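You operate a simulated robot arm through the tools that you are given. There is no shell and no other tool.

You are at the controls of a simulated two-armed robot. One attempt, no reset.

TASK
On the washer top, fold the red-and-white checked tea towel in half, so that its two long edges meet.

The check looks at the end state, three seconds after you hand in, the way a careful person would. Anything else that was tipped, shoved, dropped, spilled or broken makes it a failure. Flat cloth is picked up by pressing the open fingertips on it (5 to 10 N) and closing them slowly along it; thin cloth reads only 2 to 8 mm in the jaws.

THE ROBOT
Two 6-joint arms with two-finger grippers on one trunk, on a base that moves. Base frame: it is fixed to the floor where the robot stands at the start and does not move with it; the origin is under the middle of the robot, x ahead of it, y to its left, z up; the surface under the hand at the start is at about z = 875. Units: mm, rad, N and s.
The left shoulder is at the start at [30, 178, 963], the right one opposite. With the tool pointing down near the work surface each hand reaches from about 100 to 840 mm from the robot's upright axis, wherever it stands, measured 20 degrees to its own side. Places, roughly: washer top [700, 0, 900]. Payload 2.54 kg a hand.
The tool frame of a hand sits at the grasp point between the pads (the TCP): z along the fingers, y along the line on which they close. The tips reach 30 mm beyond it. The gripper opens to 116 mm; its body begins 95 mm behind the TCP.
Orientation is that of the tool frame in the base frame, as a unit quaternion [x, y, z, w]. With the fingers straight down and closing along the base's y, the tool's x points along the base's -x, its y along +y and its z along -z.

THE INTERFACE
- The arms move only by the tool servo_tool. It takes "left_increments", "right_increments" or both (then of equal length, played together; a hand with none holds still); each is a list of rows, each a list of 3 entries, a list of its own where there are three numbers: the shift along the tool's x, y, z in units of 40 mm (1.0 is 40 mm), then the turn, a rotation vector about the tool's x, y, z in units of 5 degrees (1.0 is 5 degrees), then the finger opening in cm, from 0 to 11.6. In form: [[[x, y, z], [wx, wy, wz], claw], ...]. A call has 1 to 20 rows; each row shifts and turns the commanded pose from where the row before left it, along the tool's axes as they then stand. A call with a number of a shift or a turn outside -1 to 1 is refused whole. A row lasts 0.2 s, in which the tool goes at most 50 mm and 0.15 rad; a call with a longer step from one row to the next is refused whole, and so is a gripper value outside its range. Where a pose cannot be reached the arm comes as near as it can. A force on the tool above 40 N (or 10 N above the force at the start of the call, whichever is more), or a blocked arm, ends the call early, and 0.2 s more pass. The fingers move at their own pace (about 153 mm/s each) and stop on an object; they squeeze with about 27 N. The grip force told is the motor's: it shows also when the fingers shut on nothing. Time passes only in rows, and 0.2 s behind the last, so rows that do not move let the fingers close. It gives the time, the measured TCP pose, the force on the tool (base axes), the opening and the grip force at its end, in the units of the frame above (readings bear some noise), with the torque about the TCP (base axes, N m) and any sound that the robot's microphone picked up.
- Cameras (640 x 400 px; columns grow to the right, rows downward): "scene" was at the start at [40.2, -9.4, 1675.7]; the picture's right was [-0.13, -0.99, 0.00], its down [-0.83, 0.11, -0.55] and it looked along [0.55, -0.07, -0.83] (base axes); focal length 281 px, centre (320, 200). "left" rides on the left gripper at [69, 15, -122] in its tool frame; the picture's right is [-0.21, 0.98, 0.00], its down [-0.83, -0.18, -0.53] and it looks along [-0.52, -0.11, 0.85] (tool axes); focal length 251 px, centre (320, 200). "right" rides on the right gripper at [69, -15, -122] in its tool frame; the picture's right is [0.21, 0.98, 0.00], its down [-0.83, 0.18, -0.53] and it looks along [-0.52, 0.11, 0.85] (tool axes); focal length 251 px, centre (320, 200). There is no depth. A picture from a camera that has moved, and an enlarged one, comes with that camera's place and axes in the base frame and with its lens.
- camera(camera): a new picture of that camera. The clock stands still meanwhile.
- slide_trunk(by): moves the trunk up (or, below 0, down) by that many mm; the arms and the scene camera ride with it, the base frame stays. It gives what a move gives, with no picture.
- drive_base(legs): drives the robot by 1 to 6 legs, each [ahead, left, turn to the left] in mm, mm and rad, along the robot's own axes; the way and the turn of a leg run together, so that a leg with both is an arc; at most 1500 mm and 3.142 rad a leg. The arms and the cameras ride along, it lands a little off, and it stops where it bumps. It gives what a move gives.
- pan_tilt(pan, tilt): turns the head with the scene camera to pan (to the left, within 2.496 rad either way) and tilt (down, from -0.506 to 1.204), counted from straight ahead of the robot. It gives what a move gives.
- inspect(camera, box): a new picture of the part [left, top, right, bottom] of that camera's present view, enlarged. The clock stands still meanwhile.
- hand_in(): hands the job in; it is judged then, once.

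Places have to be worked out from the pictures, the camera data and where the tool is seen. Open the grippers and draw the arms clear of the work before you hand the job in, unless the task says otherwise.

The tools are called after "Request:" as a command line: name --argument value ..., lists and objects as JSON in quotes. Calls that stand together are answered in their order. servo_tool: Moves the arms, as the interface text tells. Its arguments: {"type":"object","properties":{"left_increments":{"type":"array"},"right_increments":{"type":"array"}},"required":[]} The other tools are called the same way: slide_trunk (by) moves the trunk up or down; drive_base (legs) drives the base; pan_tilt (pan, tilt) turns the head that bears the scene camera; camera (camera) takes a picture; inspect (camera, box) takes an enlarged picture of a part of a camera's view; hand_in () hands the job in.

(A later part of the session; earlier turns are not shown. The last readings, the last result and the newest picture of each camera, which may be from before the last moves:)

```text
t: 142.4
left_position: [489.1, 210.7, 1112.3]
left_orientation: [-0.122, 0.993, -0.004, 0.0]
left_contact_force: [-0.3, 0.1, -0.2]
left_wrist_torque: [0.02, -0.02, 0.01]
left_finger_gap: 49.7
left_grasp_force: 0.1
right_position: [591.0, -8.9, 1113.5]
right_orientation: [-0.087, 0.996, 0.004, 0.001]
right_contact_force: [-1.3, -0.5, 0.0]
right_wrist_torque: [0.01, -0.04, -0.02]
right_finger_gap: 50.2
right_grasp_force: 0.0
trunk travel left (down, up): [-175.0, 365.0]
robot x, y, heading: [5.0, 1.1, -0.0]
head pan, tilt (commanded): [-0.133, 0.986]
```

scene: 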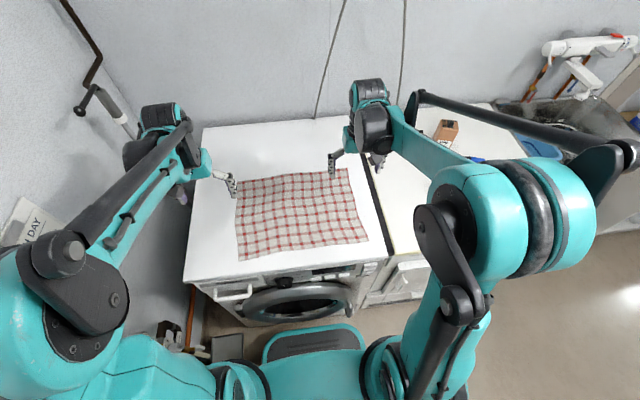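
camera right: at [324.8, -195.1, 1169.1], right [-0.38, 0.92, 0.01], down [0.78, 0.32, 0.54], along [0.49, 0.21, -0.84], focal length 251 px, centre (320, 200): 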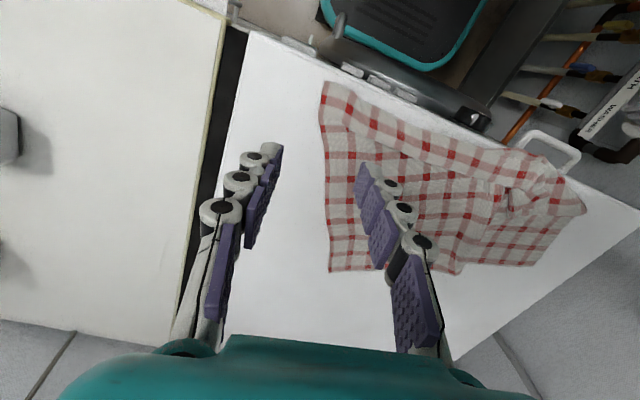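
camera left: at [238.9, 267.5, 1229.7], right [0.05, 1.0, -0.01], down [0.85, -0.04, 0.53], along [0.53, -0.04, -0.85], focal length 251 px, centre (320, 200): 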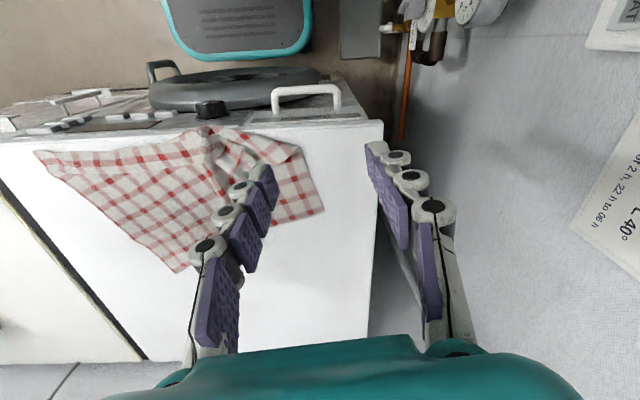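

Both are on target at z≈1112. I'll yaw the right to match its edge and descend both to about z=950, then look.

Request:
servo_tool --left_increments '[[[0, 0, 0.8], [0, 0, 0], 5], [[0, 0, 0.8], [0, 0, 0], 5], [[0, 0, 0.8], [0, 0, 0], 5], [[0, 0, 0.8], [0, 0, 0], 5], [[0, 0, 0.8], [0, 0, 0], 5], [[0, 0, 0], [0, 0, 0], 5]]' --right_increments '[[[0, 0, 0.8], [0, 0, -0.87], 5], [[0, 0, 0.8], [0, 0, -0.87], 5], [[0, 0, 0.8], [0, 0, -0.87], 5], [[0, 0, 0.8], [0, 0, 0], 5], [[0, 0, 0.8], [0, 0, 0], 5], [[0, 0, 0], [0, 0, 0], 5]]'

Request:
camera --camera "left"

Request:
camera --camera "right"

```text
t: 143.8
left_position: [489.8, 209.0, 950.7]
left_orientation: [-0.122, 0.992, -0.004, -0.001]
left_contact_force: [-0.8, -1.1, 1.1]
left_wrist_torque: [0.0, -0.02, 0.0]
left_finger_gap: 49.8
left_grasp_force: 0.0
right_position: [590.1, -8.1, 949.9]
right_orientation: [-0.2, 0.98, 0.006, 0.001]
right_contact_force: [1.0, -0.2, 1.0]
right_wrist_torque: [0.0, -0.02, 0.02]
right_finger_gap: 50.0
right_grasp_force: 0.1
trunk travel left (down, up): [-175.0, 365.0]
robot x, y, heading: [-2.6, -1.8, 0.004]
head pan, tilt (commanded): [-0.133, 0.986]
```

```text
taken
camera left: at [419.7, 208.2, 1073.3], right [-0.03, 1.0, -0.01], down [0.85, 0.03, 0.53], along [0.53, 0.01, -0.85], focal length 251 px, centre (320, 200)
```

left: 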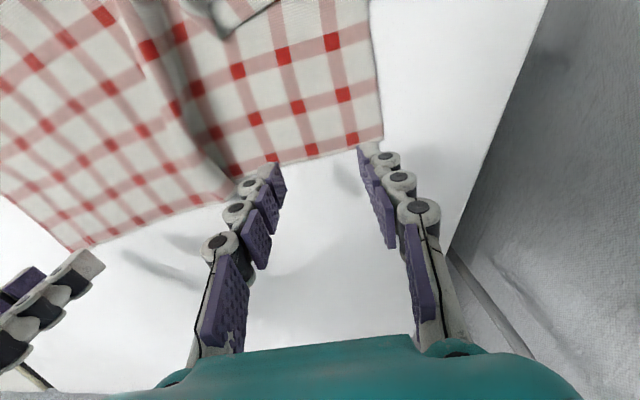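

```text
taken
camera right: at [534.2, -50.1, 1071.7], right [-0.58, 0.81, 0.01], down [0.69, 0.48, 0.54], along [0.43, 0.32, -0.84], focal length 251 px, centre (320, 200)
```

right: 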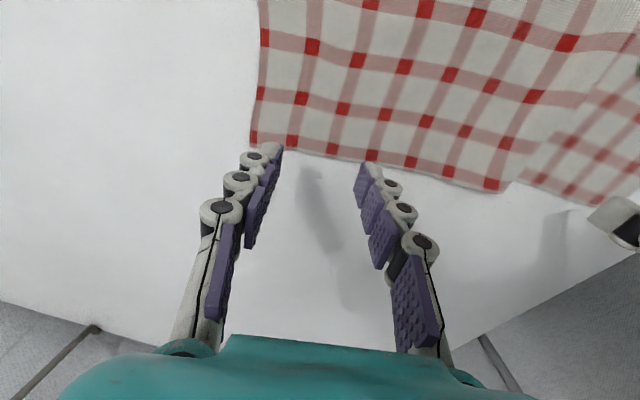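

The far edge is about 4 mm beyond the left TCP and 10 mm beyond the right. I'll shift the left 5 mm inward and the right 8 mm toward its corner, and descend to just above contact.

Request:
servo_tool --left_increments '[[[0.125, 0, 0.3], [0, 0, 0], 5], [[0, 0, 0.4], [0, 0, 0], 5], [[0, 0, 0.3], [0, 0, 0], 5], [[0, 0, 0.06], [0, 0, 0], 5], [[0, 0, 0], [0, 0, 0], 5], [[0, 0, 0], [0, 0, 0], 5]]' --right_increments '[[[0, -0.2, 0.3], [0, 0, 0], 5], [[0, 0, 0.4], [0, 0, 0], 5], [[0, 0, 0.3], [0, 0, 0], 5], [[0, 0, 0.06], [0, 0, 0], 5], [[0, 0, 0], [0, 0, 0], 5], [[0, 0, 0], [0, 0, 0], 5]]'

Request:
inspect --camera "left" --box '[180, 60, 460, 235]'

Request:
inspect --camera "right" --box '[180, 60, 460, 235]'

```text
t: 145.2
left_position: [484.4, 208.6, 909.2]
left_orientation: [-0.123, 0.992, -0.005, -0.001]
left_contact_force: [0.3, 0.2, -0.8]
left_wrist_torque: [0.02, 0.0, 0.02]
left_finger_gap: 50.0
left_grasp_force: 0.1
right_position: [593.7, -14.8, 908.3]
right_orientation: [-0.199, 0.98, 0.005, 0.001]
right_contact_force: [1.6, -1.0, -0.2]
right_wrist_torque: [0.02, 0.0, 0.04]
right_finger_gap: 50.1
right_grasp_force: 0.1
trunk travel left (down, up): [-175.0, 365.0]
robot x, y, heading: [1.6, -1.4, -0.0]
head pan, tilt (commanded): [-0.133, 0.986]
```

```text
2.29 times, centred on (320, 148) of left
camera zoom: at [414.9, 206.1, 1030.9], right [-0.03, 1.0, -0.01], down [0.85, 0.03, 0.53], along [0.53, 0.01, -0.85], focal length 575 px, centre (320, 320)
```

zoom: 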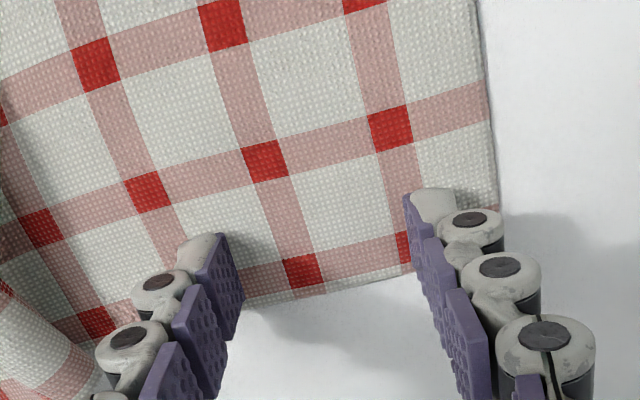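

```text
2.29 times, centred on (320, 148) of right
camera zoom: at [537.9, -56.6, 1030.0], right [-0.58, 0.81, 0.01], down [0.69, 0.48, 0.54], along [0.43, 0.32, -0.84], focal length 575 px, centre (320, 320)
```

zoom: 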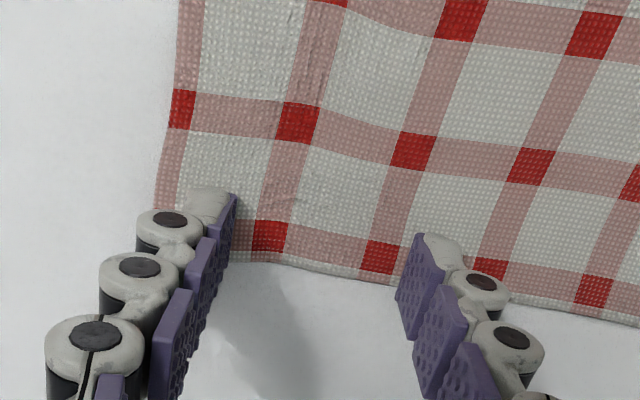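

Both tips sit on cloth near the far edge. I'll shift 6 mm closer to the edge and lower to find contact.

Request:
servo_tool --left_increments '[[[-0.15, 0, 0], [0, 0, 0], 5], [[0, 0, 0.025], [0, 0, 0], 5], [[0, 0, 0.025], [0, 0, 0], 5], [[0, 0, 0], [0, 0, 0], 5], [[0, 0, 0], [0, 0, 0], 5]]' --right_increments '[[[-0.15, 0, 0], [0, 0, 0], 5], [[0, 0, 0.025], [0, 0, 0], 5], [[0, 0, 0.02], [0, 0, 0], 5], [[0, 0, 0], [0, 0, 0], 5], [[0, 0, 0], [0, 0, 0], 5]]'

```text
t: 146.4
left_position: [491.8, 208.1, 905.9]
left_orientation: [-0.123, 0.992, -0.005, -0.001]
left_contact_force: [-0.1, 0.2, 0.8]
left_wrist_torque: [-0.02, -0.02, -0.01]
left_finger_gap: 50.0
left_grasp_force: 0.1
right_position: [599.4, -11.4, 906.5]
right_orientation: [-0.199, 0.98, 0.006, 0.001]
right_contact_force: [0.2, 0.7, 0.5]
right_wrist_torque: [0.03, -0.02, -0.03]
right_finger_gap: 50.2
right_grasp_force: 0.1
trunk travel left (down, up): [-175.0, 365.0]
robot x, y, heading: [-0.7, 2.4, -0.003]
head pan, tilt (commanded): [-0.133, 0.986]
```

No contact yet on either; I'll lower 1 mm more.

Request:
servo_tool --left_increments '[[[0, 0, 0.0125], [0, 0, 0], 5], [[0, 0, 0.01], [0, 0, 0], 5], [[0, 0, 0], [0, 0, 0], 5], [[0, 0, 0], [0, 0, 0], 5]]' --right_increments '[[[0, 0, 0.0125], [0, 0, 0], 5], [[0, 0, 0.01], [0, 0, 0], 5], [[0, 0, 0], [0, 0, 0], 5], [[0, 0, 0], [0, 0, 0], 5]]'

```text
t: 147.4
left_position: [490.4, 208.7, 904.6]
left_orientation: [-0.123, 0.992, -0.004, -0.001]
left_contact_force: [1.0, 0.3, 3.2]
left_wrist_torque: [0.06, -0.01, -0.02]
left_finger_gap: 50.3
left_grasp_force: 0.7
right_position: [599.3, -13.1, 906.0]
right_orientation: [-0.2, 0.98, 0.005, 0.0]
right_contact_force: [0.3, 0.0, 1.9]
right_wrist_torque: [-0.07, -0.05, 0.01]
right_finger_gap: 50.4
right_grasp_force: 0.2
trunk travel left (down, up): [-175.0, 365.0]
robot x, y, heading: [-1.9, -3.5, 0.0]
head pan, tilt (commanded): [-0.133, 0.986]
```

Contact is starting (3.2 and 1.9 N). I'll lower 0.2 mm more and close slowly to 24 mm, then look.

Request:
servo_tool --left_increments '[[[0, 0, 0.005], [0, 0, 0], 5], [[0, 0, 0], [0, 0, 0], 5], [[0, 0, 0], [0, 0, 0], 4.8], [[0, 0, 0], [0, 0, 0], 4.6], [[0, 0, 0], [0, 0, 0], 4.4], [[0, 0, 0], [0, 0, 0], 4.2], [[0, 0, 0], [0, 0, 0], 4.0], [[0, 0, 0], [0, 0, 0], 3.8], [[0, 0, 0], [0, 0, 0], 3.6], [[0, 0, 0], [0, 0, 0], 3.4], [[0, 0, 0], [0, 0, 0], 3.2], [[0, 0, 0], [0, 0, 0], 3.0], [[0, 0, 0], [0, 0, 0], 2.8], [[0, 0, 0], [0, 0, 0], 2.6], [[0, 0, 0], [0, 0, 0], 2.4]]' --right_increments '[[[0, 0, 0.006], [0, 0, 0], 5], [[0, 0, 0], [0, 0, 0], 5], [[0, 0, 0], [0, 0, 0], 4.8], [[0, 0, 0], [0, 0, 0], 4.6], [[0, 0, 0], [0, 0, 0], 4.4], [[0, 0, 0], [0, 0, 0], 4.2], [[0, 0, 0], [0, 0, 0], 4.0], [[0, 0, 0], [0, 0, 0], 3.8], [[0, 0, 0], [0, 0, 0], 3.6], [[0, 0, 0], [0, 0, 0], 3.4], [[0, 0, 0], [0, 0, 0], 3.2], [[0, 0, 0], [0, 0, 0], 3.0], [[0, 0, 0], [0, 0, 0], 2.8], [[0, 0, 0], [0, 0, 0], 2.6], [[0, 0, 0], [0, 0, 0], 2.4]]'

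Request:
inspect --camera "left" --box '[180, 60, 460, 235]'

Request:
inspect --camera "right" --box '[180, 60, 460, 235]'

```text
t: 150.6
left_position: [489.2, 208.3, 905.0]
left_orientation: [-0.123, 0.992, -0.004, 0.0]
left_contact_force: [0.2, 1.2, 8.5]
left_wrist_torque: [-0.04, 0.02, 0.02]
left_finger_gap: 24.2
left_grasp_force: 0.1
right_position: [599.1, -11.5, 905.3]
right_orientation: [-0.2, 0.98, 0.004, 0.002]
right_contact_force: [0.4, 0.0, 3.0]
right_wrist_torque: [-0.03, 0.06, 0.0]
right_finger_gap: 23.6
right_grasp_force: 0.1
trunk travel left (down, up): [-175.0, 365.0]
robot x, y, heading: [2.6, 0.3, -0.002]
head pan, tilt (commanded): [-0.133, 0.986]
```

```text
2.29 times, centred on (320, 148) of left
camera zoom: at [419.9, 207.0, 1028.1], right [-0.03, 1.0, -0.01], down [0.85, 0.03, 0.53], along [0.53, 0.01, -0.85], focal length 575 px, centre (320, 320)
```

zoom: 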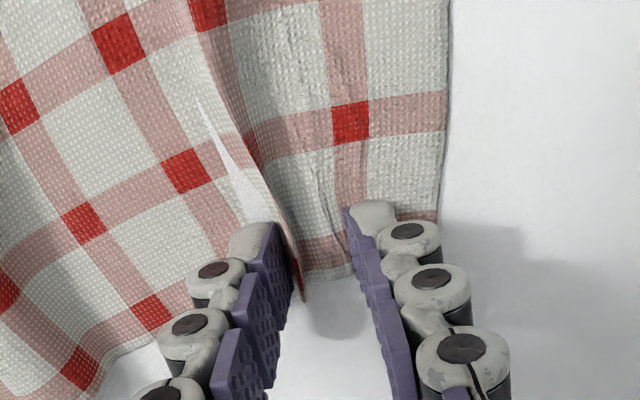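

```text
2.29 times, centred on (320, 148) of right
camera zoom: at [542.0, -54.1, 1027.7], right [-0.58, 0.81, 0.01], down [0.69, 0.48, 0.54], along [0.43, 0.32, -0.84], focal length 575 px, centre (320, 320)
```

zoom: 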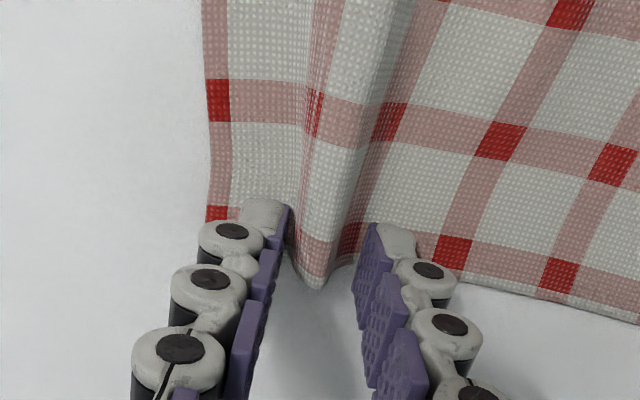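

Both have good ridges now. I'll close fully.

Request:
servo_tool --left_increments '[[[0, 0, 0], [0, 0, 0], 2.2], [[0, 0, 0], [0, 0, 0], 2.0], [[0, 0, 0], [0, 0, 0], 1.8], [[0, 0, 0], [0, 0, 0], 1.6], [[0, 0, 0], [0, 0, 0], 1.4], [[0, 0, 0], [0, 0, 0], 1.2], [[0, 0, 0], [0, 0, 0], 1.0], [[0, 0, 0], [0, 0, 0], 0.8], [[0, 0, 0], [0, 0, 0], 0.6], [[0, 0, 0], [0, 0, 0], 0.4], [[0, 0, 0], [0, 0, 0], 0.2], [[0, 0, 0], [0, 0, 0], 0], [[0, 0, 0], [0, 0, 0], 0], [[0, 0, 0], [0, 0, 0], 0]]' --right_increments '[[[0, 0, 0], [0, 0, 0], 2.2], [[0, 0, 0], [0, 0, 0], 2.0], [[0, 0, 0], [0, 0, 0], 1.8], [[0, 0, 0], [0, 0, 0], 1.6], [[0, 0, 0], [0, 0, 0], 1.4], [[0, 0, 0], [0, 0, 0], 1.2], [[0, 0, 0], [0, 0, 0], 1.0], [[0, 0, 0], [0, 0, 0], 0.8], [[0, 0, 0], [0, 0, 0], 0.6], [[0, 0, 0], [0, 0, 0], 0.4], [[0, 0, 0], [0, 0, 0], 0.2], [[0, 0, 0], [0, 0, 0], 0], [[0, 0, 0], [0, 0, 0], 0], [[0, 0, 0], [0, 0, 0], 0]]'

Request:
inspect --camera "left" --box '[180, 60, 460, 235]'

Request:
inspect --camera "right" --box '[180, 60, 460, 235]'

```text
t: 153.6
left_position: [490.8, 208.1, 905.4]
left_orientation: [-0.123, 0.992, -0.004, -0.001]
left_contact_force: [0.2, 0.4, 4.6]
left_wrist_torque: [-0.03, 0.01, 0.0]
left_finger_gap: 1.2
left_grasp_force: 27.7
right_position: [598.2, -11.4, 905.8]
right_orientation: [-0.199, 0.98, 0.006, 0.001]
right_contact_force: [0.9, -0.6, 3.5]
right_wrist_torque: [-0.02, -0.03, -0.01]
right_finger_gap: 1.0
right_grasp_force: 26.2
trunk travel left (down, up): [-175.0, 365.0]
robot x, y, heading: [-1.2, 1.2, -0.0]
head pan, tilt (commanded): [-0.133, 0.986]
```

```text
2.29 times, centred on (320, 148) of left
camera zoom: at [420.6, 207.1, 1027.7], right [-0.03, 1.0, -0.01], down [0.85, 0.03, 0.53], along [0.53, 0.01, -0.85], focal length 575 px, centre (320, 320)
```

zoom: 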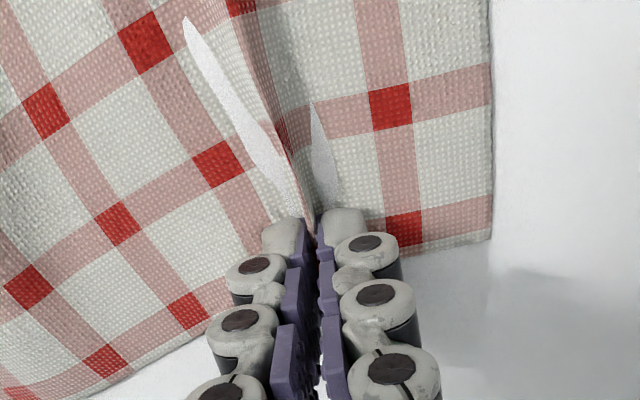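

```text
2.29 times, centred on (320, 148) of right
camera zoom: at [542.7, -54.0, 1027.3], right [-0.58, 0.81, 0.01], down [0.69, 0.48, 0.54], along [0.43, 0.32, -0.84], focal length 575 px, centre (320, 320)
```

zoom: 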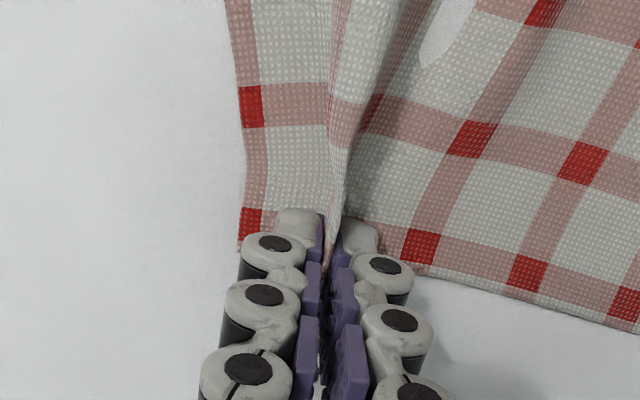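

Both hold tall ridges (1.2 and 1.0 mm, two thin layers). I'll lift 90 mm and check.

Request:
servo_tool --left_increments '[[[0, 0, -0.15], [0, 0, 0], 0], [[0, 0, -0.25], [0, 0, 0], 0], [[0, 0, -0.35], [0, 0, 0], 0], [[0, 0, -0.45], [0, 0, 0], 0], [[0, 0, -0.5], [0, 0, 0], 0], [[0, 0, -0.5], [0, 0, 0], 0], [[0, 0, 0], [0, 0, 0], 0]]' --right_increments '[[[0, 0, -0.15], [0, 0, 0], 0], [[0, 0, -0.25], [0, 0, 0], 0], [[0, 0, -0.35], [0, 0, 0], 0], [[0, 0, -0.45], [0, 0, 0], 0], [[0, 0, -0.5], [0, 0, 0], 0], [[0, 0, -0.5], [0, 0, 0], 0], [[0, 0, 0], [0, 0, 0], 0]]'

Request:
camera --camera "left"

Request:
camera --camera "right"

Request:
inspect --camera "scene" --box '[190, 110, 430, 290]'

```text
t: 155.2
left_position: [491.9, 210.9, 994.1]
left_orientation: [-0.123, 0.992, -0.004, -0.002]
left_contact_force: [0.0, 0.3, -0.7]
left_wrist_torque: [0.06, -0.03, -0.02]
left_finger_gap: 2.1
left_grasp_force: 23.0
right_position: [602.9, -13.7, 995.0]
right_orientation: [-0.2, 0.98, 0.006, 0.0]
right_contact_force: [-1.2, 0.9, -0.2]
right_wrist_torque: [0.05, 0.03, -0.02]
right_finger_gap: 3.1
right_grasp_force: 24.2
trunk travel left (down, up): [-175.0, 365.0]
robot x, y, heading: [-3.1, -0.9, -0.003]
head pan, tilt (commanded): [-0.133, 0.986]
```

```text
taken
camera left: at [422.1, 209.0, 1116.4], right [-0.03, 1.0, -0.01], down [0.85, 0.03, 0.53], along [0.53, 0.01, -0.85], focal length 251 px, centre (320, 200)
```

left: 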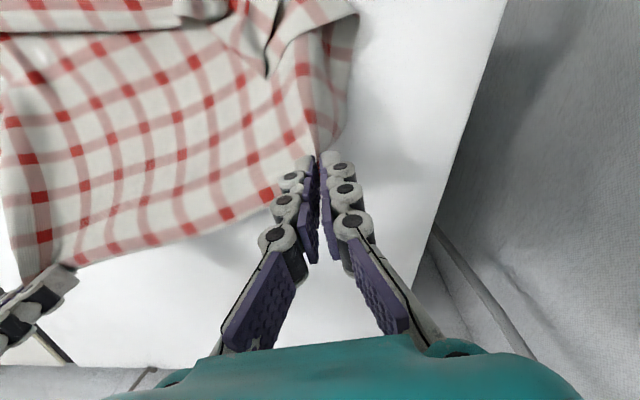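

```text
taken
camera right: at [544.1, -55.7, 1116.1], right [-0.58, 0.81, 0.01], down [0.69, 0.48, 0.54], along [0.43, 0.32, -0.84], focal length 251 px, centre (320, 200)
```

right: 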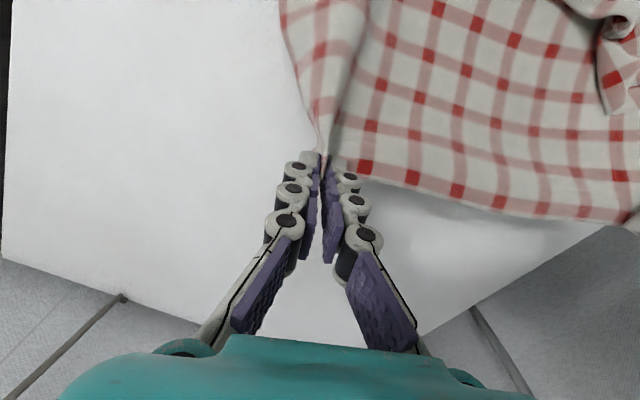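

```text
2.22 times, centred on (310, 200) of scene
camera zoom: at [40.6, -9.2, 1675.6], right [-0.13, -0.99, 0.0], down [-0.83, 0.11, -0.55], along [0.55, -0.07, -0.83], focal length 625 px, centre (342, 200)
```

zoom: 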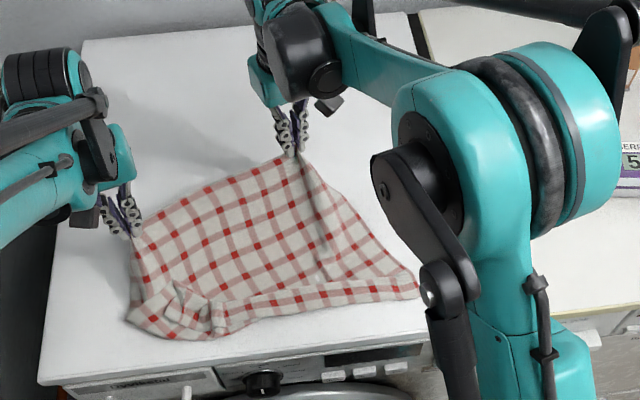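

The pleat has opened and the far edge is straight between the hands, with grips at 2.1 and 3.1 mm. I'll lift the whole towel clear so it hangs, bringing the hands side by side and square.

Request:
servo_tool --left_increments '[[[-0.171, -0.191, -0.69], [0, 0, 0], 0], [[-0.171, -0.191, -0.69], [0, 0, 0], 0], [[-0.171, -0.191, -0.69], [0, 0, 0], 0], [[-0.171, -0.191, -0.69], [0, 0, 0], 0], [[-0.171, -0.191, -0.69], [0, 0, 0], 0], [[-0.171, -0.191, -0.69], [0, 0, 0], 0], [[-0.171, -0.191, -0.69], [0, 0, 0], 0], [[-0.171, -0.191, -0.69], [0, 0, 0], 0], [[0, 0, 0], [0, 0, 0.56], 0], [[0, 0, 0], [0, 0, 0.56], 0], [[0, 0, 0], [0, 0, 0.56], 0], [[0, 0, 0], [0, 0, 0.56], 0], [[0, 0, 0], [0, 0, 0.56], 0], [[0, 0, 0], [0, 0, 0], 0]]' --right_increments '[[[0.21, -0.152, -0.6875], [0, 0, 0], 0], [[0.21, -0.152, -0.6875], [0, 0, 0], 0], [[0.21, -0.152, -0.6875], [0, 0, 0], 0], [[0.21, -0.152, -0.6875], [0, 0, 0], 0], [[0.21, -0.152, -0.6875], [0, 0, 0], 0], [[0.21, -0.152, -0.6875], [0, 0, 0], 0], [[0.21, -0.152, -0.6875], [0, 0, 0], 0], [[0.21, -0.152, -0.6875], [0, 0, 0], 0], [[0, 0, 0], [0, 0, 0.92], 0], [[0, 0, 0], [0, 0, 0.92], 0], [[0, 0, 0], [0, 0, 0.92], 0], [[0, 0, 0], [0, 0, 0.92], 0], [[0, 0, 0], [0, 0, 0.92], 0], [[0, 0, 0], [0, 0, 0], 0]]'

Request:
camera --camera "left"

Request:
camera --camera "right"

Request:
camera --camera "scene"

```text
t: 158.2
left_position: [559.7, 166.4, 1214.7]
left_orientation: [0.0, 1.0, -0.003, -0.001]
left_contact_force: [-0.8, -7.5, 0.9]
left_wrist_torque: [-0.3, -0.03, -0.03]
left_finger_gap: 2.2
left_grasp_force: 27.6
right_position: [557.8, -87.4, 1214.1]
right_orientation: [0.001, 1.0, 0.006, -0.001]
right_contact_force: [-1.5, 7.1, 2.7]
right_wrist_torque: [0.09, 0.09, 0.03]
right_finger_gap: 1.5
right_grasp_force: 23.3
trunk travel left (down, up): [-175.0, 365.0]
robot x, y, heading: [-0.6, 2.1, -0.001]
head pan, tilt (commanded): [-0.133, 0.986]
```

```text
taken
camera left: at [490.4, 181.8, 1336.7], right [0.21, 0.98, -0.01], down [0.83, -0.18, 0.53], along [0.52, -0.12, -0.84], focal length 251 px, centre (320, 200)
```

left: 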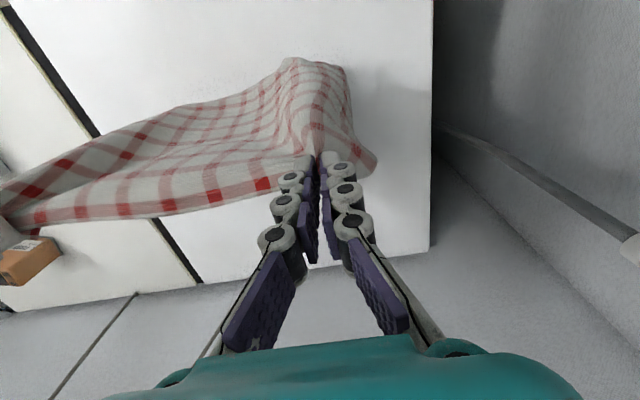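

```text
taken
camera right: at [489.5, -102.8, 1335.0], right [-0.21, 0.98, 0.01], down [0.83, 0.18, 0.53], along [0.52, 0.12, -0.84], focal length 251 px, centre (320, 200)
```

right: 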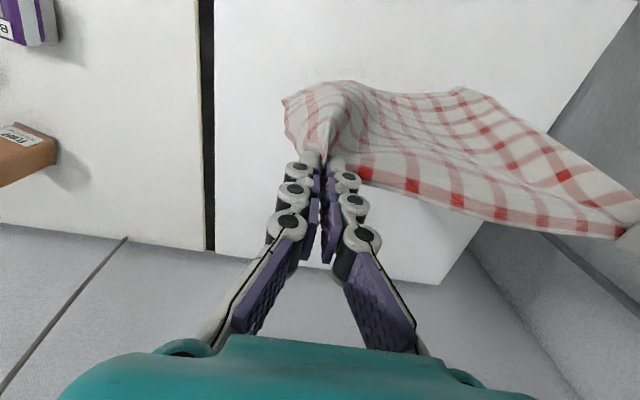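

```text
taken
camera scene: at [40.1, -9.5, 1675.7], right [-0.13, -0.99, 0.0], down [-0.83, 0.11, -0.55], along [0.55, -0.07, -0.83], focal length 281 px, centre (320, 200)
```

scene: 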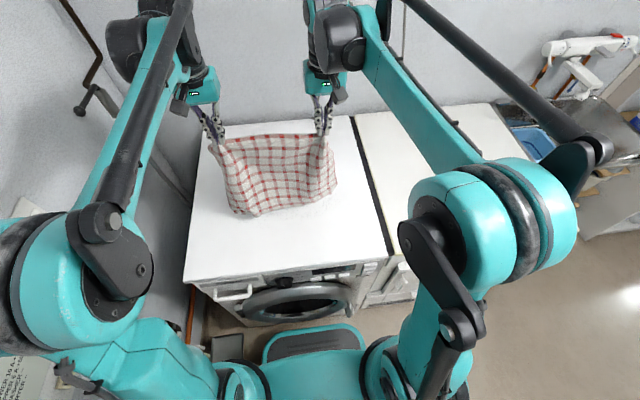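

The towel hangs freely between the hands. I'll relax the 7 N tension a little and look at the hanging cloth closely.

Request:
servo_tool --left_increments '[[[0, -0.06, 0], [0, 0, 0], 0], [[0, 0, 0], [0, 0, 0], 0]]' --right_increments '[[[0, 0.06, 0], [0, 0, 0], 0], [[0, 0, 0], [0, 0, 0], 0]]'

Request:
inspect --camera "scene" --box '[180, 100, 364, 240]'

```text
t: 158.8
left_position: [560.4, 164.8, 1214.4]
left_orientation: [-0.001, 1.0, -0.004, 0.0]
left_contact_force: [0.0, -2.3, 2.0]
left_wrist_torque: [-0.22, 0.01, -0.04]
left_finger_gap: 2.4
left_grasp_force: 29.9
right_position: [557.4, -84.3, 1212.3]
right_orientation: [-0.001, 1.0, 0.006, -0.001]
right_contact_force: [-1.6, 1.6, 0.3]
right_wrist_torque: [-0.02, 0.01, 0.06]
right_finger_gap: 3.0
right_grasp_force: 31.5
trunk travel left (down, up): [-175.0, 365.0]
robot x, y, heading: [3.0, 0.2, 0.0]
head pan, tilt (commanded): [-0.133, 0.986]
```

```text
2.86 times, centred on (272, 170) of scene
camera zoom: at [40.1, -9.2, 1675.7], right [-0.13, -0.99, 0.0], down [-0.83, 0.11, -0.55], along [0.55, -0.07, -0.83], focal length 804 px, centre (457, 286)
```

zoom: 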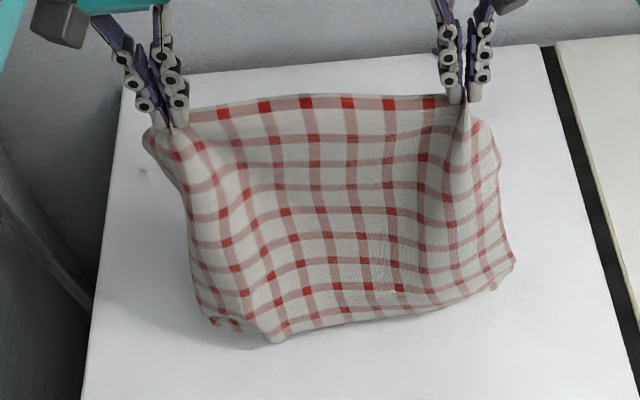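

The towel hangs cleanly. I'll move back so its lower edge will touch at x≈490, then tilt both hands 70° forward so the cloth hangs straight out of the pinches.

Request:
servo_tool --left_increments '[[[0.3, 0, 0], [0, 0, 0], 0], [[0.4, 0, 0], [0, 0, 0], 0], [[0.4, 0, 0], [0, 0, 0], 0], [[0.4, 0, 0], [0, 0, 0], 0], [[0.4, 0, 0], [0, 0, 0], 0], [[0.3, 0, 0], [0, 0, 0], 0], [[0, 0, 0], [0, -1, 0], 0], [[0, 0, 0], [0, -1, 0], 0], [[0, 0, 0], [0, -1, 0], 0], [[0, 0, 0], [0, -1, 0], 0], [[0, 0, 0], [0, -1, 0], 0], [[0, 0, 0], [0, -1, 0], 0], [[0, 0, 0], [0, -1, 0], 0], [[0, 0, 0], [0, -1, 0], 0], [[0, 0, 0], [0, -1, 0], 0], [[0, 0, 0], [0, -1, 0], 0], [[0, 0, 0], [0, -1, 0], 0], [[0, 0, 0], [0, -1, 0], 0], [[0, 0, 0], [0, -1, 0], 0], [[0, 0, 0], [0, -1, 0], 0]]' --right_increments '[[[0.3, 0, 0], [0, 0, 0], 0], [[0.4, 0, 0], [0, 0, 0], 0], [[0.4, 0, 0], [0, 0, 0], 0], [[0.4, 0, 0], [0, 0, 0], 0], [[0.4, 0, 0], [0, 0, 0], 0], [[0.3, 0, 0], [0, 0, 0], 0], [[0, 0, 0], [0, -1, 0], 0], [[0, 0, 0], [0, -1, 0], 0], [[0, 0, 0], [0, -1, 0], 0], [[0, 0, 0], [0, -1, 0], 0], [[0, 0, 0], [0, -1, 0], 0], [[0, 0, 0], [0, -1, 0], 0], [[0, 0, 0], [0, -1, 0], 0], [[0, 0, 0], [0, -1, 0], 0], [[0, 0, 0], [0, -1, 0], 0], [[0, 0, 0], [0, -1, 0], 0], [[0, 0, 0], [0, -1, 0], 0], [[0, 0, 0], [0, -1, 0], 0], [[0, 0, 0], [0, -1, 0], 0], [[0, 0, 0], [0, -1, 0], 0]]'

Request:
inspect --camera "scene" --box '[180, 100, 404, 270]'

Request:
camera --camera "left"

Request:
camera --camera "right"

```text
t: 163.0
left_position: [471.3, 163.8, 1216.2]
left_orientation: [-0.003, 0.819, -0.004, 0.573]
left_contact_force: [2.5, -3.4, -0.4]
left_wrist_torque: [-0.04, 0.05, -0.12]
left_finger_gap: 2.9
left_grasp_force: 31.8
right_position: [470.3, -83.9, 1213.3]
right_orientation: [0.003, 0.819, 0.005, 0.573]
right_contact_force: [-2.9, 2.9, 1.2]
right_wrist_torque: [0.03, 0.01, 0.11]
right_finger_gap: 1.5
right_grasp_force: 26.6
trunk travel left (down, up): [-175.0, 365.0]
robot x, y, heading: [2.6, 1.1, 0.001]
head pan, tilt (commanded): [-0.133, 0.986]
```

```text
2.35 times, centred on (292, 185) of scene
camera zoom: at [40.0, -9.1, 1675.7], right [-0.13, -0.99, 0.0], down [-0.83, 0.11, -0.55], along [0.55, -0.07, -0.83], focal length 662 px, centre (386, 235)
```

zoom: 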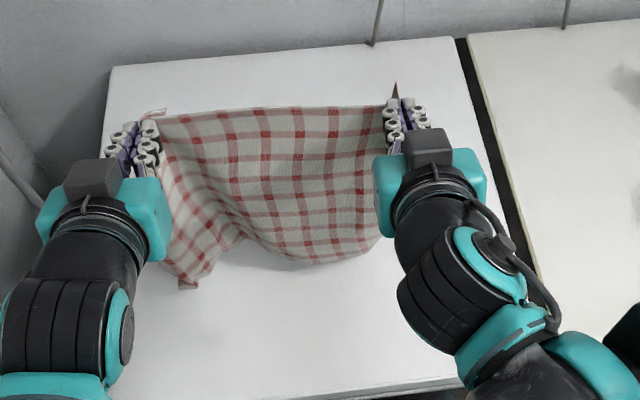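

```text
taken
camera left: at [332.9, 177.4, 1192.2], right [0.07, 0.98, 0.19], down [-0.22, -0.17, 0.96], along [0.97, -0.11, 0.2], focal length 251 px, centre (320, 200)
```

left: 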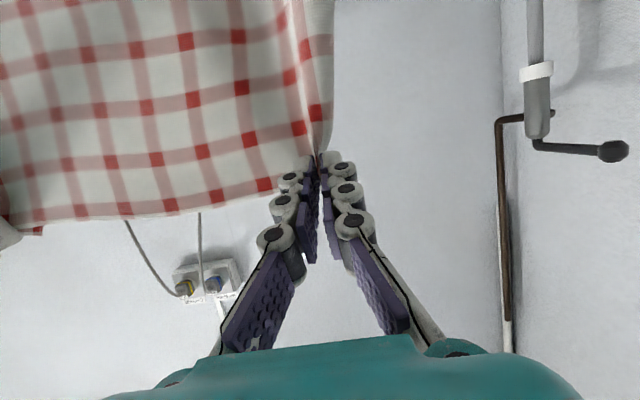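

```text
taken
camera right: at [332.3, -98.9, 1189.6], right [-0.08, 0.98, -0.19], down [-0.22, 0.17, 0.96], along [0.97, 0.11, 0.2], focal length 251 px, centre (320, 200)
```

right: 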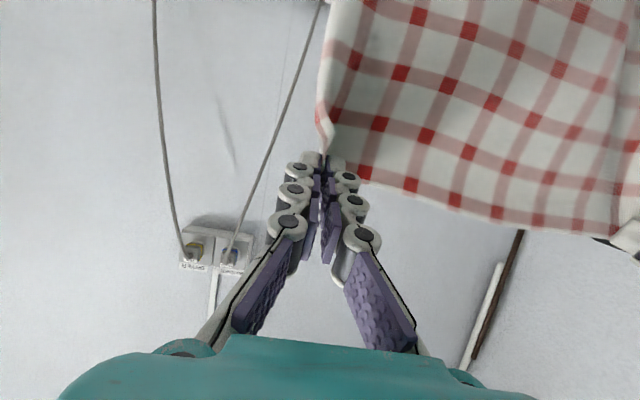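

The towel hangs straight out of the pinches with its top edge taut. I'll lower it while moving forward at the same rate, so the lower half is laid on the washer trailing toward the robot, and check midway.

Request:
servo_tool --left_increments '[[[0.27, 0, 0.245], [0, 0, 0], 0], [[0.27, 0, 0.245], [0, 0, 0], 0], [[0.1495, 0, 0.3205], [0, 0, 0], 0], [[0.1495, 0, 0.3205], [0, 0, 0], 0], [[0.1495, 0, 0.3205], [0, 0, 0], 0], [[0.1495, 0, 0.3205], [0, 0, 0], 0], [[0.1495, 0, 0.3205], [0, 0, 0], 0], [[0.1495, 0, 0.3205], [0, 0, 0], 0], [[0, 0, 0], [0, 0, 0], 0]]' --right_increments '[[[0.27, 0, 0.245], [0, 0, 0], 0], [[0.27, 0, 0.245], [0, 0, 0], 0], [[0.1495, 0, 0.3205], [0, 0, 0], 0], [[0.1495, 0, 0.3205], [0, 0, 0], 0], [[0.1495, 0, 0.3205], [0, 0, 0], 0], [[0.1495, 0, 0.3205], [0, 0, 0], 0], [[0.1495, 0, 0.3205], [0, 0, 0], 0], [[0.1495, 0, 0.3205], [0, 0, 0], 0], [[0, 0, 0], [0, 0, 0], 0]]'

Request:
inspect --camera "scene" --box '[180, 100, 404, 270]'

```text
t: 165.0
left_position: [542.2, 163.6, 1127.3]
left_orientation: [-0.003, 0.82, -0.003, 0.573]
left_contact_force: [-0.5, -0.4, 0.1]
left_wrist_torque: [-0.03, -0.01, -0.11]
left_finger_gap: 3.6
left_grasp_force: 33.1
right_position: [538.9, -83.7, 1126.1]
right_orientation: [0.002, 0.819, 0.005, 0.574]
right_contact_force: [0.7, 1.7, 0.6]
right_wrist_torque: [0.05, -0.01, 0.02]
right_finger_gap: 4.4
right_grasp_force: 24.6
trunk travel left (down, up): [-175.0, 365.0]
robot x, y, heading: [2.0, 0.6, -0.001]
head pan, tilt (commanded): [-0.133, 0.986]
```

```text
2.35 times, centred on (292, 185) of scene
camera zoom: at [38.6, -9.3, 1675.8], right [-0.13, -0.99, 0.0], down [-0.83, 0.11, -0.55], along [0.55, -0.07, -0.83], focal length 662 px, centre (386, 235)
```

zoom: 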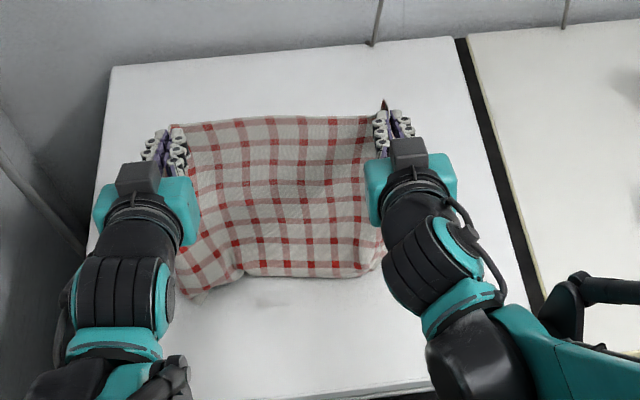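

The lower edge has touched down at x≈505 and lies straight. I'll keep laying until half the towel is down.

Request:
servo_tool --left_increments '[[[0.1495, 0, 0.3205], [0, 0, 0], 0], [[0.1495, 0, 0.3205], [0, 0, 0], 0], [[0.1495, 0, 0.3205], [0, 0, 0], 0], [[0.1495, 0, 0.3205], [0, 0, 0], 0], [[0.1495, 0, 0.3205], [0, 0, 0], 0], [[0.1495, 0, 0.3205], [0, 0, 0], 0], [[0.1495, 0, 0.3205], [0, 0, 0], 0], [[0.1495, 0, 0.3205], [0, 0, 0], 0], [[0, 0, 0], [0, 0, 0], 0]]' --right_increments '[[[0.1495, 0, 0.3205], [0, 0, 0], 0], [[0.1495, 0, 0.3205], [0, 0, 0], 0], [[0.1495, 0, 0.3205], [0, 0, 0], 0], [[0.1495, 0, 0.3205], [0, 0, 0], 0], [[0.1495, 0, 0.3205], [0, 0, 0], 0], [[0.1495, 0, 0.3205], [0, 0, 0], 0], [[0.1495, 0, 0.3205], [0, 0, 0], 0], [[0.1495, 0, 0.3205], [0, 0, 0], 0], [[0, 0, 0], [0, 0, 0], 0]]'

Request:
inspect --camera "scene" --box '[180, 100, 404, 270]'

Request:
camera --camera "scene"

```text
t: 167.0
left_position: [620.1, 163.2, 1046.9]
left_orientation: [-0.003, 0.819, -0.003, 0.574]
left_contact_force: [1.6, 0.1, -0.5]
left_wrist_torque: [-0.02, 0.03, -0.06]
left_finger_gap: 3.6
left_grasp_force: 33.1
right_position: [619.5, -82.6, 1045.9]
right_orientation: [0.002, 0.82, 0.005, 0.573]
right_contact_force: [-0.5, 0.4, -0.2]
right_wrist_torque: [0.0, 0.01, 0.02]
right_finger_gap: 3.4
right_grasp_force: 24.5
trunk travel left (down, up): [-175.0, 365.0]
robot x, y, heading: [0.1, 3.1, -0.005]
head pan, tilt (commanded): [-0.133, 0.986]
```

```text
2.35 times, centred on (292, 185) of scene
camera zoom: at [39.1, -9.3, 1675.8], right [-0.13, -0.99, 0.0], down [-0.83, 0.11, -0.55], along [0.55, -0.07, -0.83], focal length 662 px, centre (386, 235)
```

zoom: 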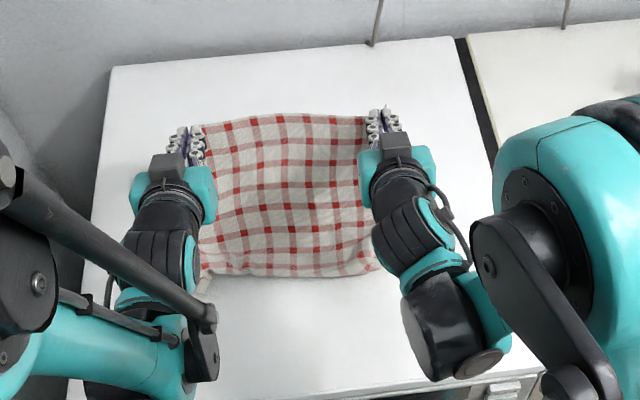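

```text
taken
camera scene: at [39.1, -9.3, 1675.8], right [-0.13, -0.99, 0.0], down [-0.83, 0.11, -0.55], along [0.55, -0.07, -0.83], focal length 281 px, centre (320, 200)
```

scene: 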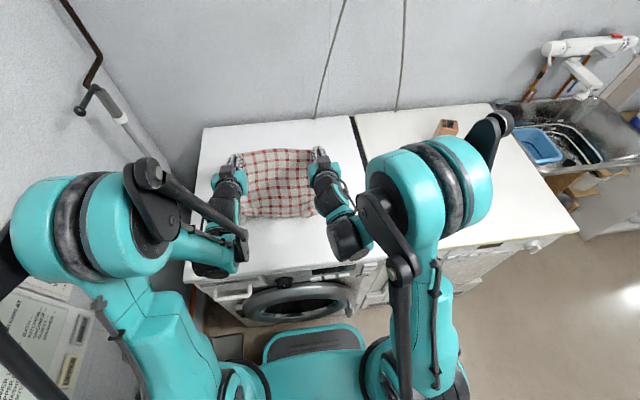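

Half the towel is down (near edge at x≈507, upright part over x≈645). Now I'll bring the held edge back toward the robot on an arc about the fold at x≈650, checking at 30°.

Request:
servo_tool --left_increments '[[[0.257, 0, 0.317], [0, 0, 0], 0], [[0.227, 0, -0.295], [0, 0, 0], 0], [[0.141, 0, -0.27], [0, 0, 0], 0], [[0.165, 0, -0.257], [0, 0, 0], 0], [[0.185, 0, -0.244], [0, 0, 0], 0], [[0.207, 0, -0.225], [0, 0, 0], 0], [[0.226, 0, -0.205], [0, 0, 0], 0], [[0, 0, 0], [0, 0, 0], 0]]' --right_increments '[[[0.257, 0, 0.317], [0, 0, 0], 0], [[0.227, 0, -0.295], [0, 0, 0], 0], [[0.141, 0, -0.27], [0, 0, 0], 0], [[0.165, 0, -0.257], [0, 0, 0], 0], [[0.185, 0, -0.244], [0, 0, 0], 0], [[0.207, 0, -0.225], [0, 0, 0], 0], [[0.226, 0, -0.205], [0, 0, 0], 0], [[0, 0, 0], [0, 0, 0], 0]]'

Request:
inspect --camera "scene" --box '[180, 100, 404, 270]'

Request:
camera --camera "left"

Request:
camera --camera "right"

```text
t: 168.8
left_position: [577.6, 159.9, 1048.3]
left_orientation: [-0.004, 0.82, -0.003, 0.573]
left_contact_force: [0.5, -0.2, 0.7]
left_wrist_torque: [-0.01, 0.01, -0.01]
left_finger_gap: 2.9
left_grasp_force: 25.4
left hand out of reach, approached as far as the arm can: row 3, 4, 5, 6, 7
right_position: [573.9, -75.9, 1043.2]
right_orientation: [0.003, 0.821, 0.004, 0.571]
right_contact_force: [-0.6, -0.2, -0.3]
right_wrist_torque: [0.02, 0.0, -0.01]
right_finger_gap: 3.7
right_grasp_force: 24.3
right hand out of reach, approached as far as the arm can: row 4, 5, 6, 7
trunk travel left (down, up): [-175.0, 365.0]
robot x, y, heading: [-2.3, 0.5, 0.002]
head pan, tilt (commanded): [-0.133, 0.986]
```

```text
2.35 times, centred on (292, 185) of scene
camera zoom: at [40.5, -9.3, 1675.7], right [-0.13, -0.99, 0.0], down [-0.83, 0.11, -0.55], along [0.55, -0.07, -0.83], focal length 662 px, centre (386, 235)
```

zoom: 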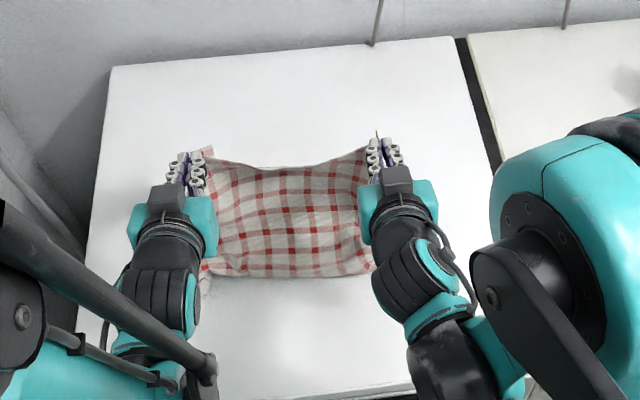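

```text
taken
camera left: at [439.3, 175.0, 1025.5], right [0.07, 0.98, 0.19], down [-0.22, -0.17, 0.96], along [0.97, -0.11, 0.2], focal length 251 px, centre (320, 200)
```

left: 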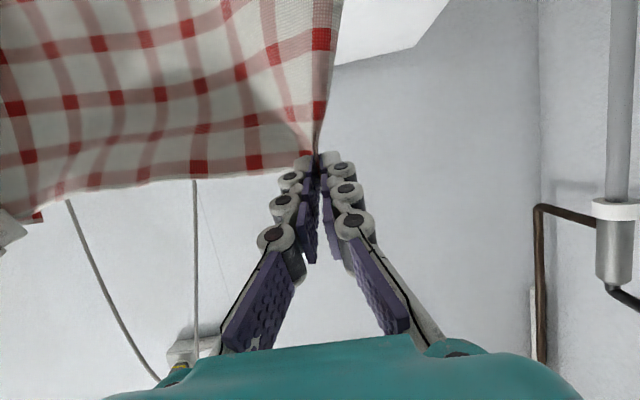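

```text
taken
camera right: at [436.0, -91.7, 1019.9], right [-0.07, 0.98, -0.19], down [-0.22, 0.17, 0.96], along [0.97, 0.11, 0.2], focal length 251 px, centre (320, 200)
```

right: 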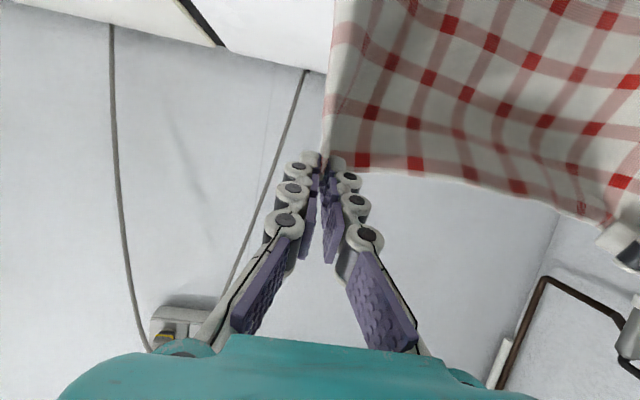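

At 70° the arms can't follow lower down, so the hands stayed about 38 mm too high; the cloth is still fine. I'll reduce the tilt to 45° here and come back onto the arc, restoring the hand spacing.

Request:
servo_tool --left_increments '[[[0, 0, 0], [0, 1, 0], 0], [[0, 0, 0], [0, 1, 0], 0], [[0, 0, 0], [0, 1, 0], 0], [[0, 0, 0], [0, 1, 0], 0], [[0, 0, 0], [0, 1, 0], 0], [[0.247, 0.044, 0.17], [0, 0, 0], 0], [[0.247, 0.044, 0.17], [0, 0, 0], 0], [[0, 0, 0], [0, 0, 0], 0]]' --right_increments '[[[0, 0, 0], [0, 1, 0], 0], [[0, 0, 0], [0, 1, 0], 0], [[0, 0, 0], [0, 1, 0], 0], [[0, 0, 0], [0, 1, 0], 0], [[0, 0, 0], [0, 1, 0], 0], [[0.169, -0.0875, 0.159], [0, 0, 0], 0], [[0.169, -0.0875, 0.159], [0, 0, 0], 0], [[0, 0, 0], [0, 0, 0], 0]]'

Request:
inspect --camera "scene" --box '[180, 100, 404, 270]'

```text
t: 170.6
left_position: [572.0, 165.3, 1026.0]
left_orientation: [-0.003, 0.924, -0.004, 0.383]
left_contact_force: [-0.8, 1.1, 1.1]
left_wrist_torque: [-0.04, 0.05, -0.07]
left_finger_gap: 1.2
left_grasp_force: 23.8
right_position: [573.1, -83.3, 1023.9]
right_orientation: [0.001, 0.924, 0.005, 0.382]
right_contact_force: [-0.5, 0.4, 0.3]
right_wrist_torque: [-0.05, 0.01, 0.0]
right_finger_gap: 3.7
right_grasp_force: 24.4
trunk travel left (down, up): [-175.0, 365.0]
robot x, y, heading: [-0.6, -0.6, -0.002]
head pan, tilt (commanded): [-0.133, 0.986]
```

```text
2.35 times, centred on (292, 185) of scene
camera zoom: at [39.8, -9.2, 1675.7], right [-0.13, -0.99, 0.0], down [-0.83, 0.11, -0.55], along [0.55, -0.07, -0.83], focal length 662 px, centre (386, 235)
```

zoom: 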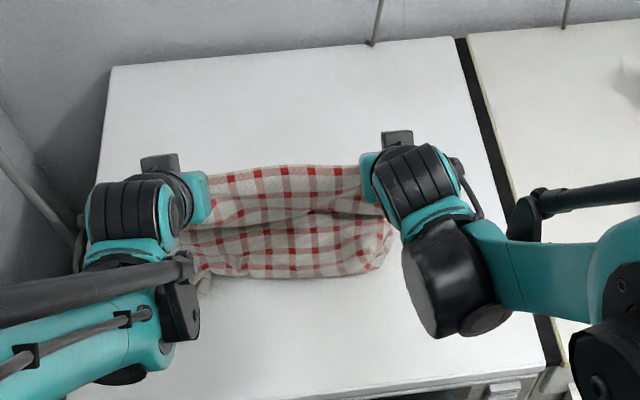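

Tilt 45° works and the hands are back on the arc. I'll continue to about 45° along the arc and check.

Request:
servo_tool --left_increments '[[[0.292, 0, -0.09], [0, 0, 0], 0], [[0.297, 0, -0.067], [0, 0, 0], 0], [[0.304, 0, -0.039], [0, 0, 0], 0], [[0.304, 0, -0.014], [0, 0, 0], 0], [[0, 0, 0], [0, 0, 0], 0]]' --right_increments '[[[0.292, 0, -0.09], [0, 0, 0], 0], [[0.297, 0, -0.067], [0, 0, 0], 0], [[0.304, 0, -0.039], [0, 0, 0], 0], [[0.304, 0, -0.014], [0, 0, 0], 0], [[0, 0, 0], [0, 0, 0], 0]]'

Request:
inspect --camera "scene" --box '[210, 120, 370, 240]'

Request:
camera --camera "left"

Request:
camera --camera "right"

```text
t: 171.8
left_position: [532.8, 162.4, 996.0]
left_orientation: [-0.003, 0.924, -0.003, 0.382]
left_contact_force: [1.1, -0.2, -0.4]
left_wrist_torque: [-0.01, 0.04, -0.03]
left_finger_gap: 3.8
left_grasp_force: 25.8
right_position: [532.7, -84.0, 996.7]
right_orientation: [0.002, 0.924, 0.004, 0.382]
right_contact_force: [2.5, -0.4, -1.8]
right_wrist_torque: [0.05, 0.01, -0.02]
right_finger_gap: 4.9
right_grasp_force: 32.7
trunk travel left (down, up): [-175.0, 365.0]
robot x, y, heading: [-4.0, -0.3, 0.001]
head pan, tilt (commanded): [-0.133, 0.986]
```

```text
3.33 times, centred on (290, 180) of scene
camera zoom: at [40.0, -9.4, 1675.7], right [-0.13, -0.99, 0.0], down [-0.83, 0.11, -0.55], along [0.55, -0.07, -0.83], focal length 938 px, centre (420, 267)
```

zoom: 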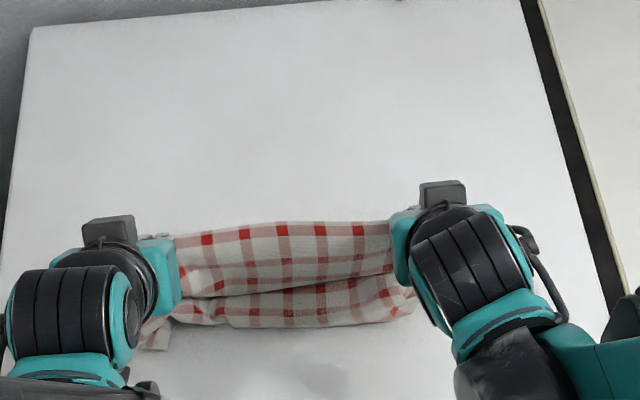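

```text
taken
camera left: at [397.6, 178.3, 1034.9], right [0.15, 0.98, 0.14], down [0.21, -0.17, 0.96], along [0.97, -0.12, -0.23], focal length 251 px, centre (320, 200)
```

left: 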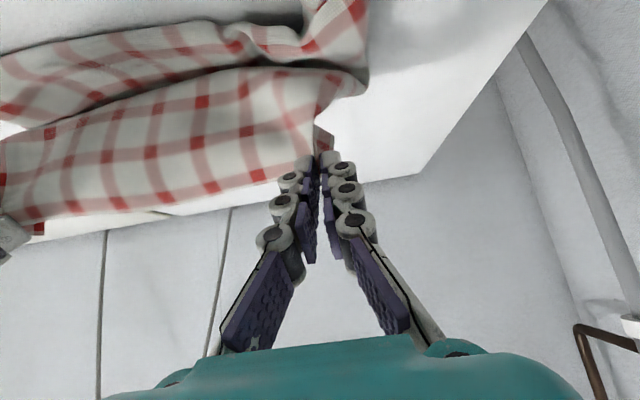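

```text
taken
camera right: at [399.3, -98.7, 1034.0], right [-0.15, 0.98, -0.14], down [0.21, 0.17, 0.96], along [0.97, 0.12, -0.23], focal length 251 px, centre (320, 200)
```

right: 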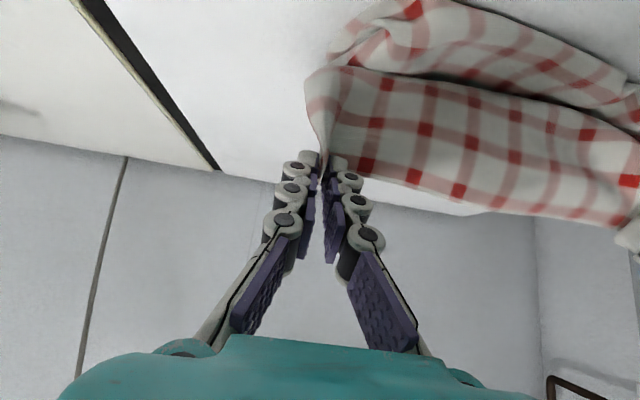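

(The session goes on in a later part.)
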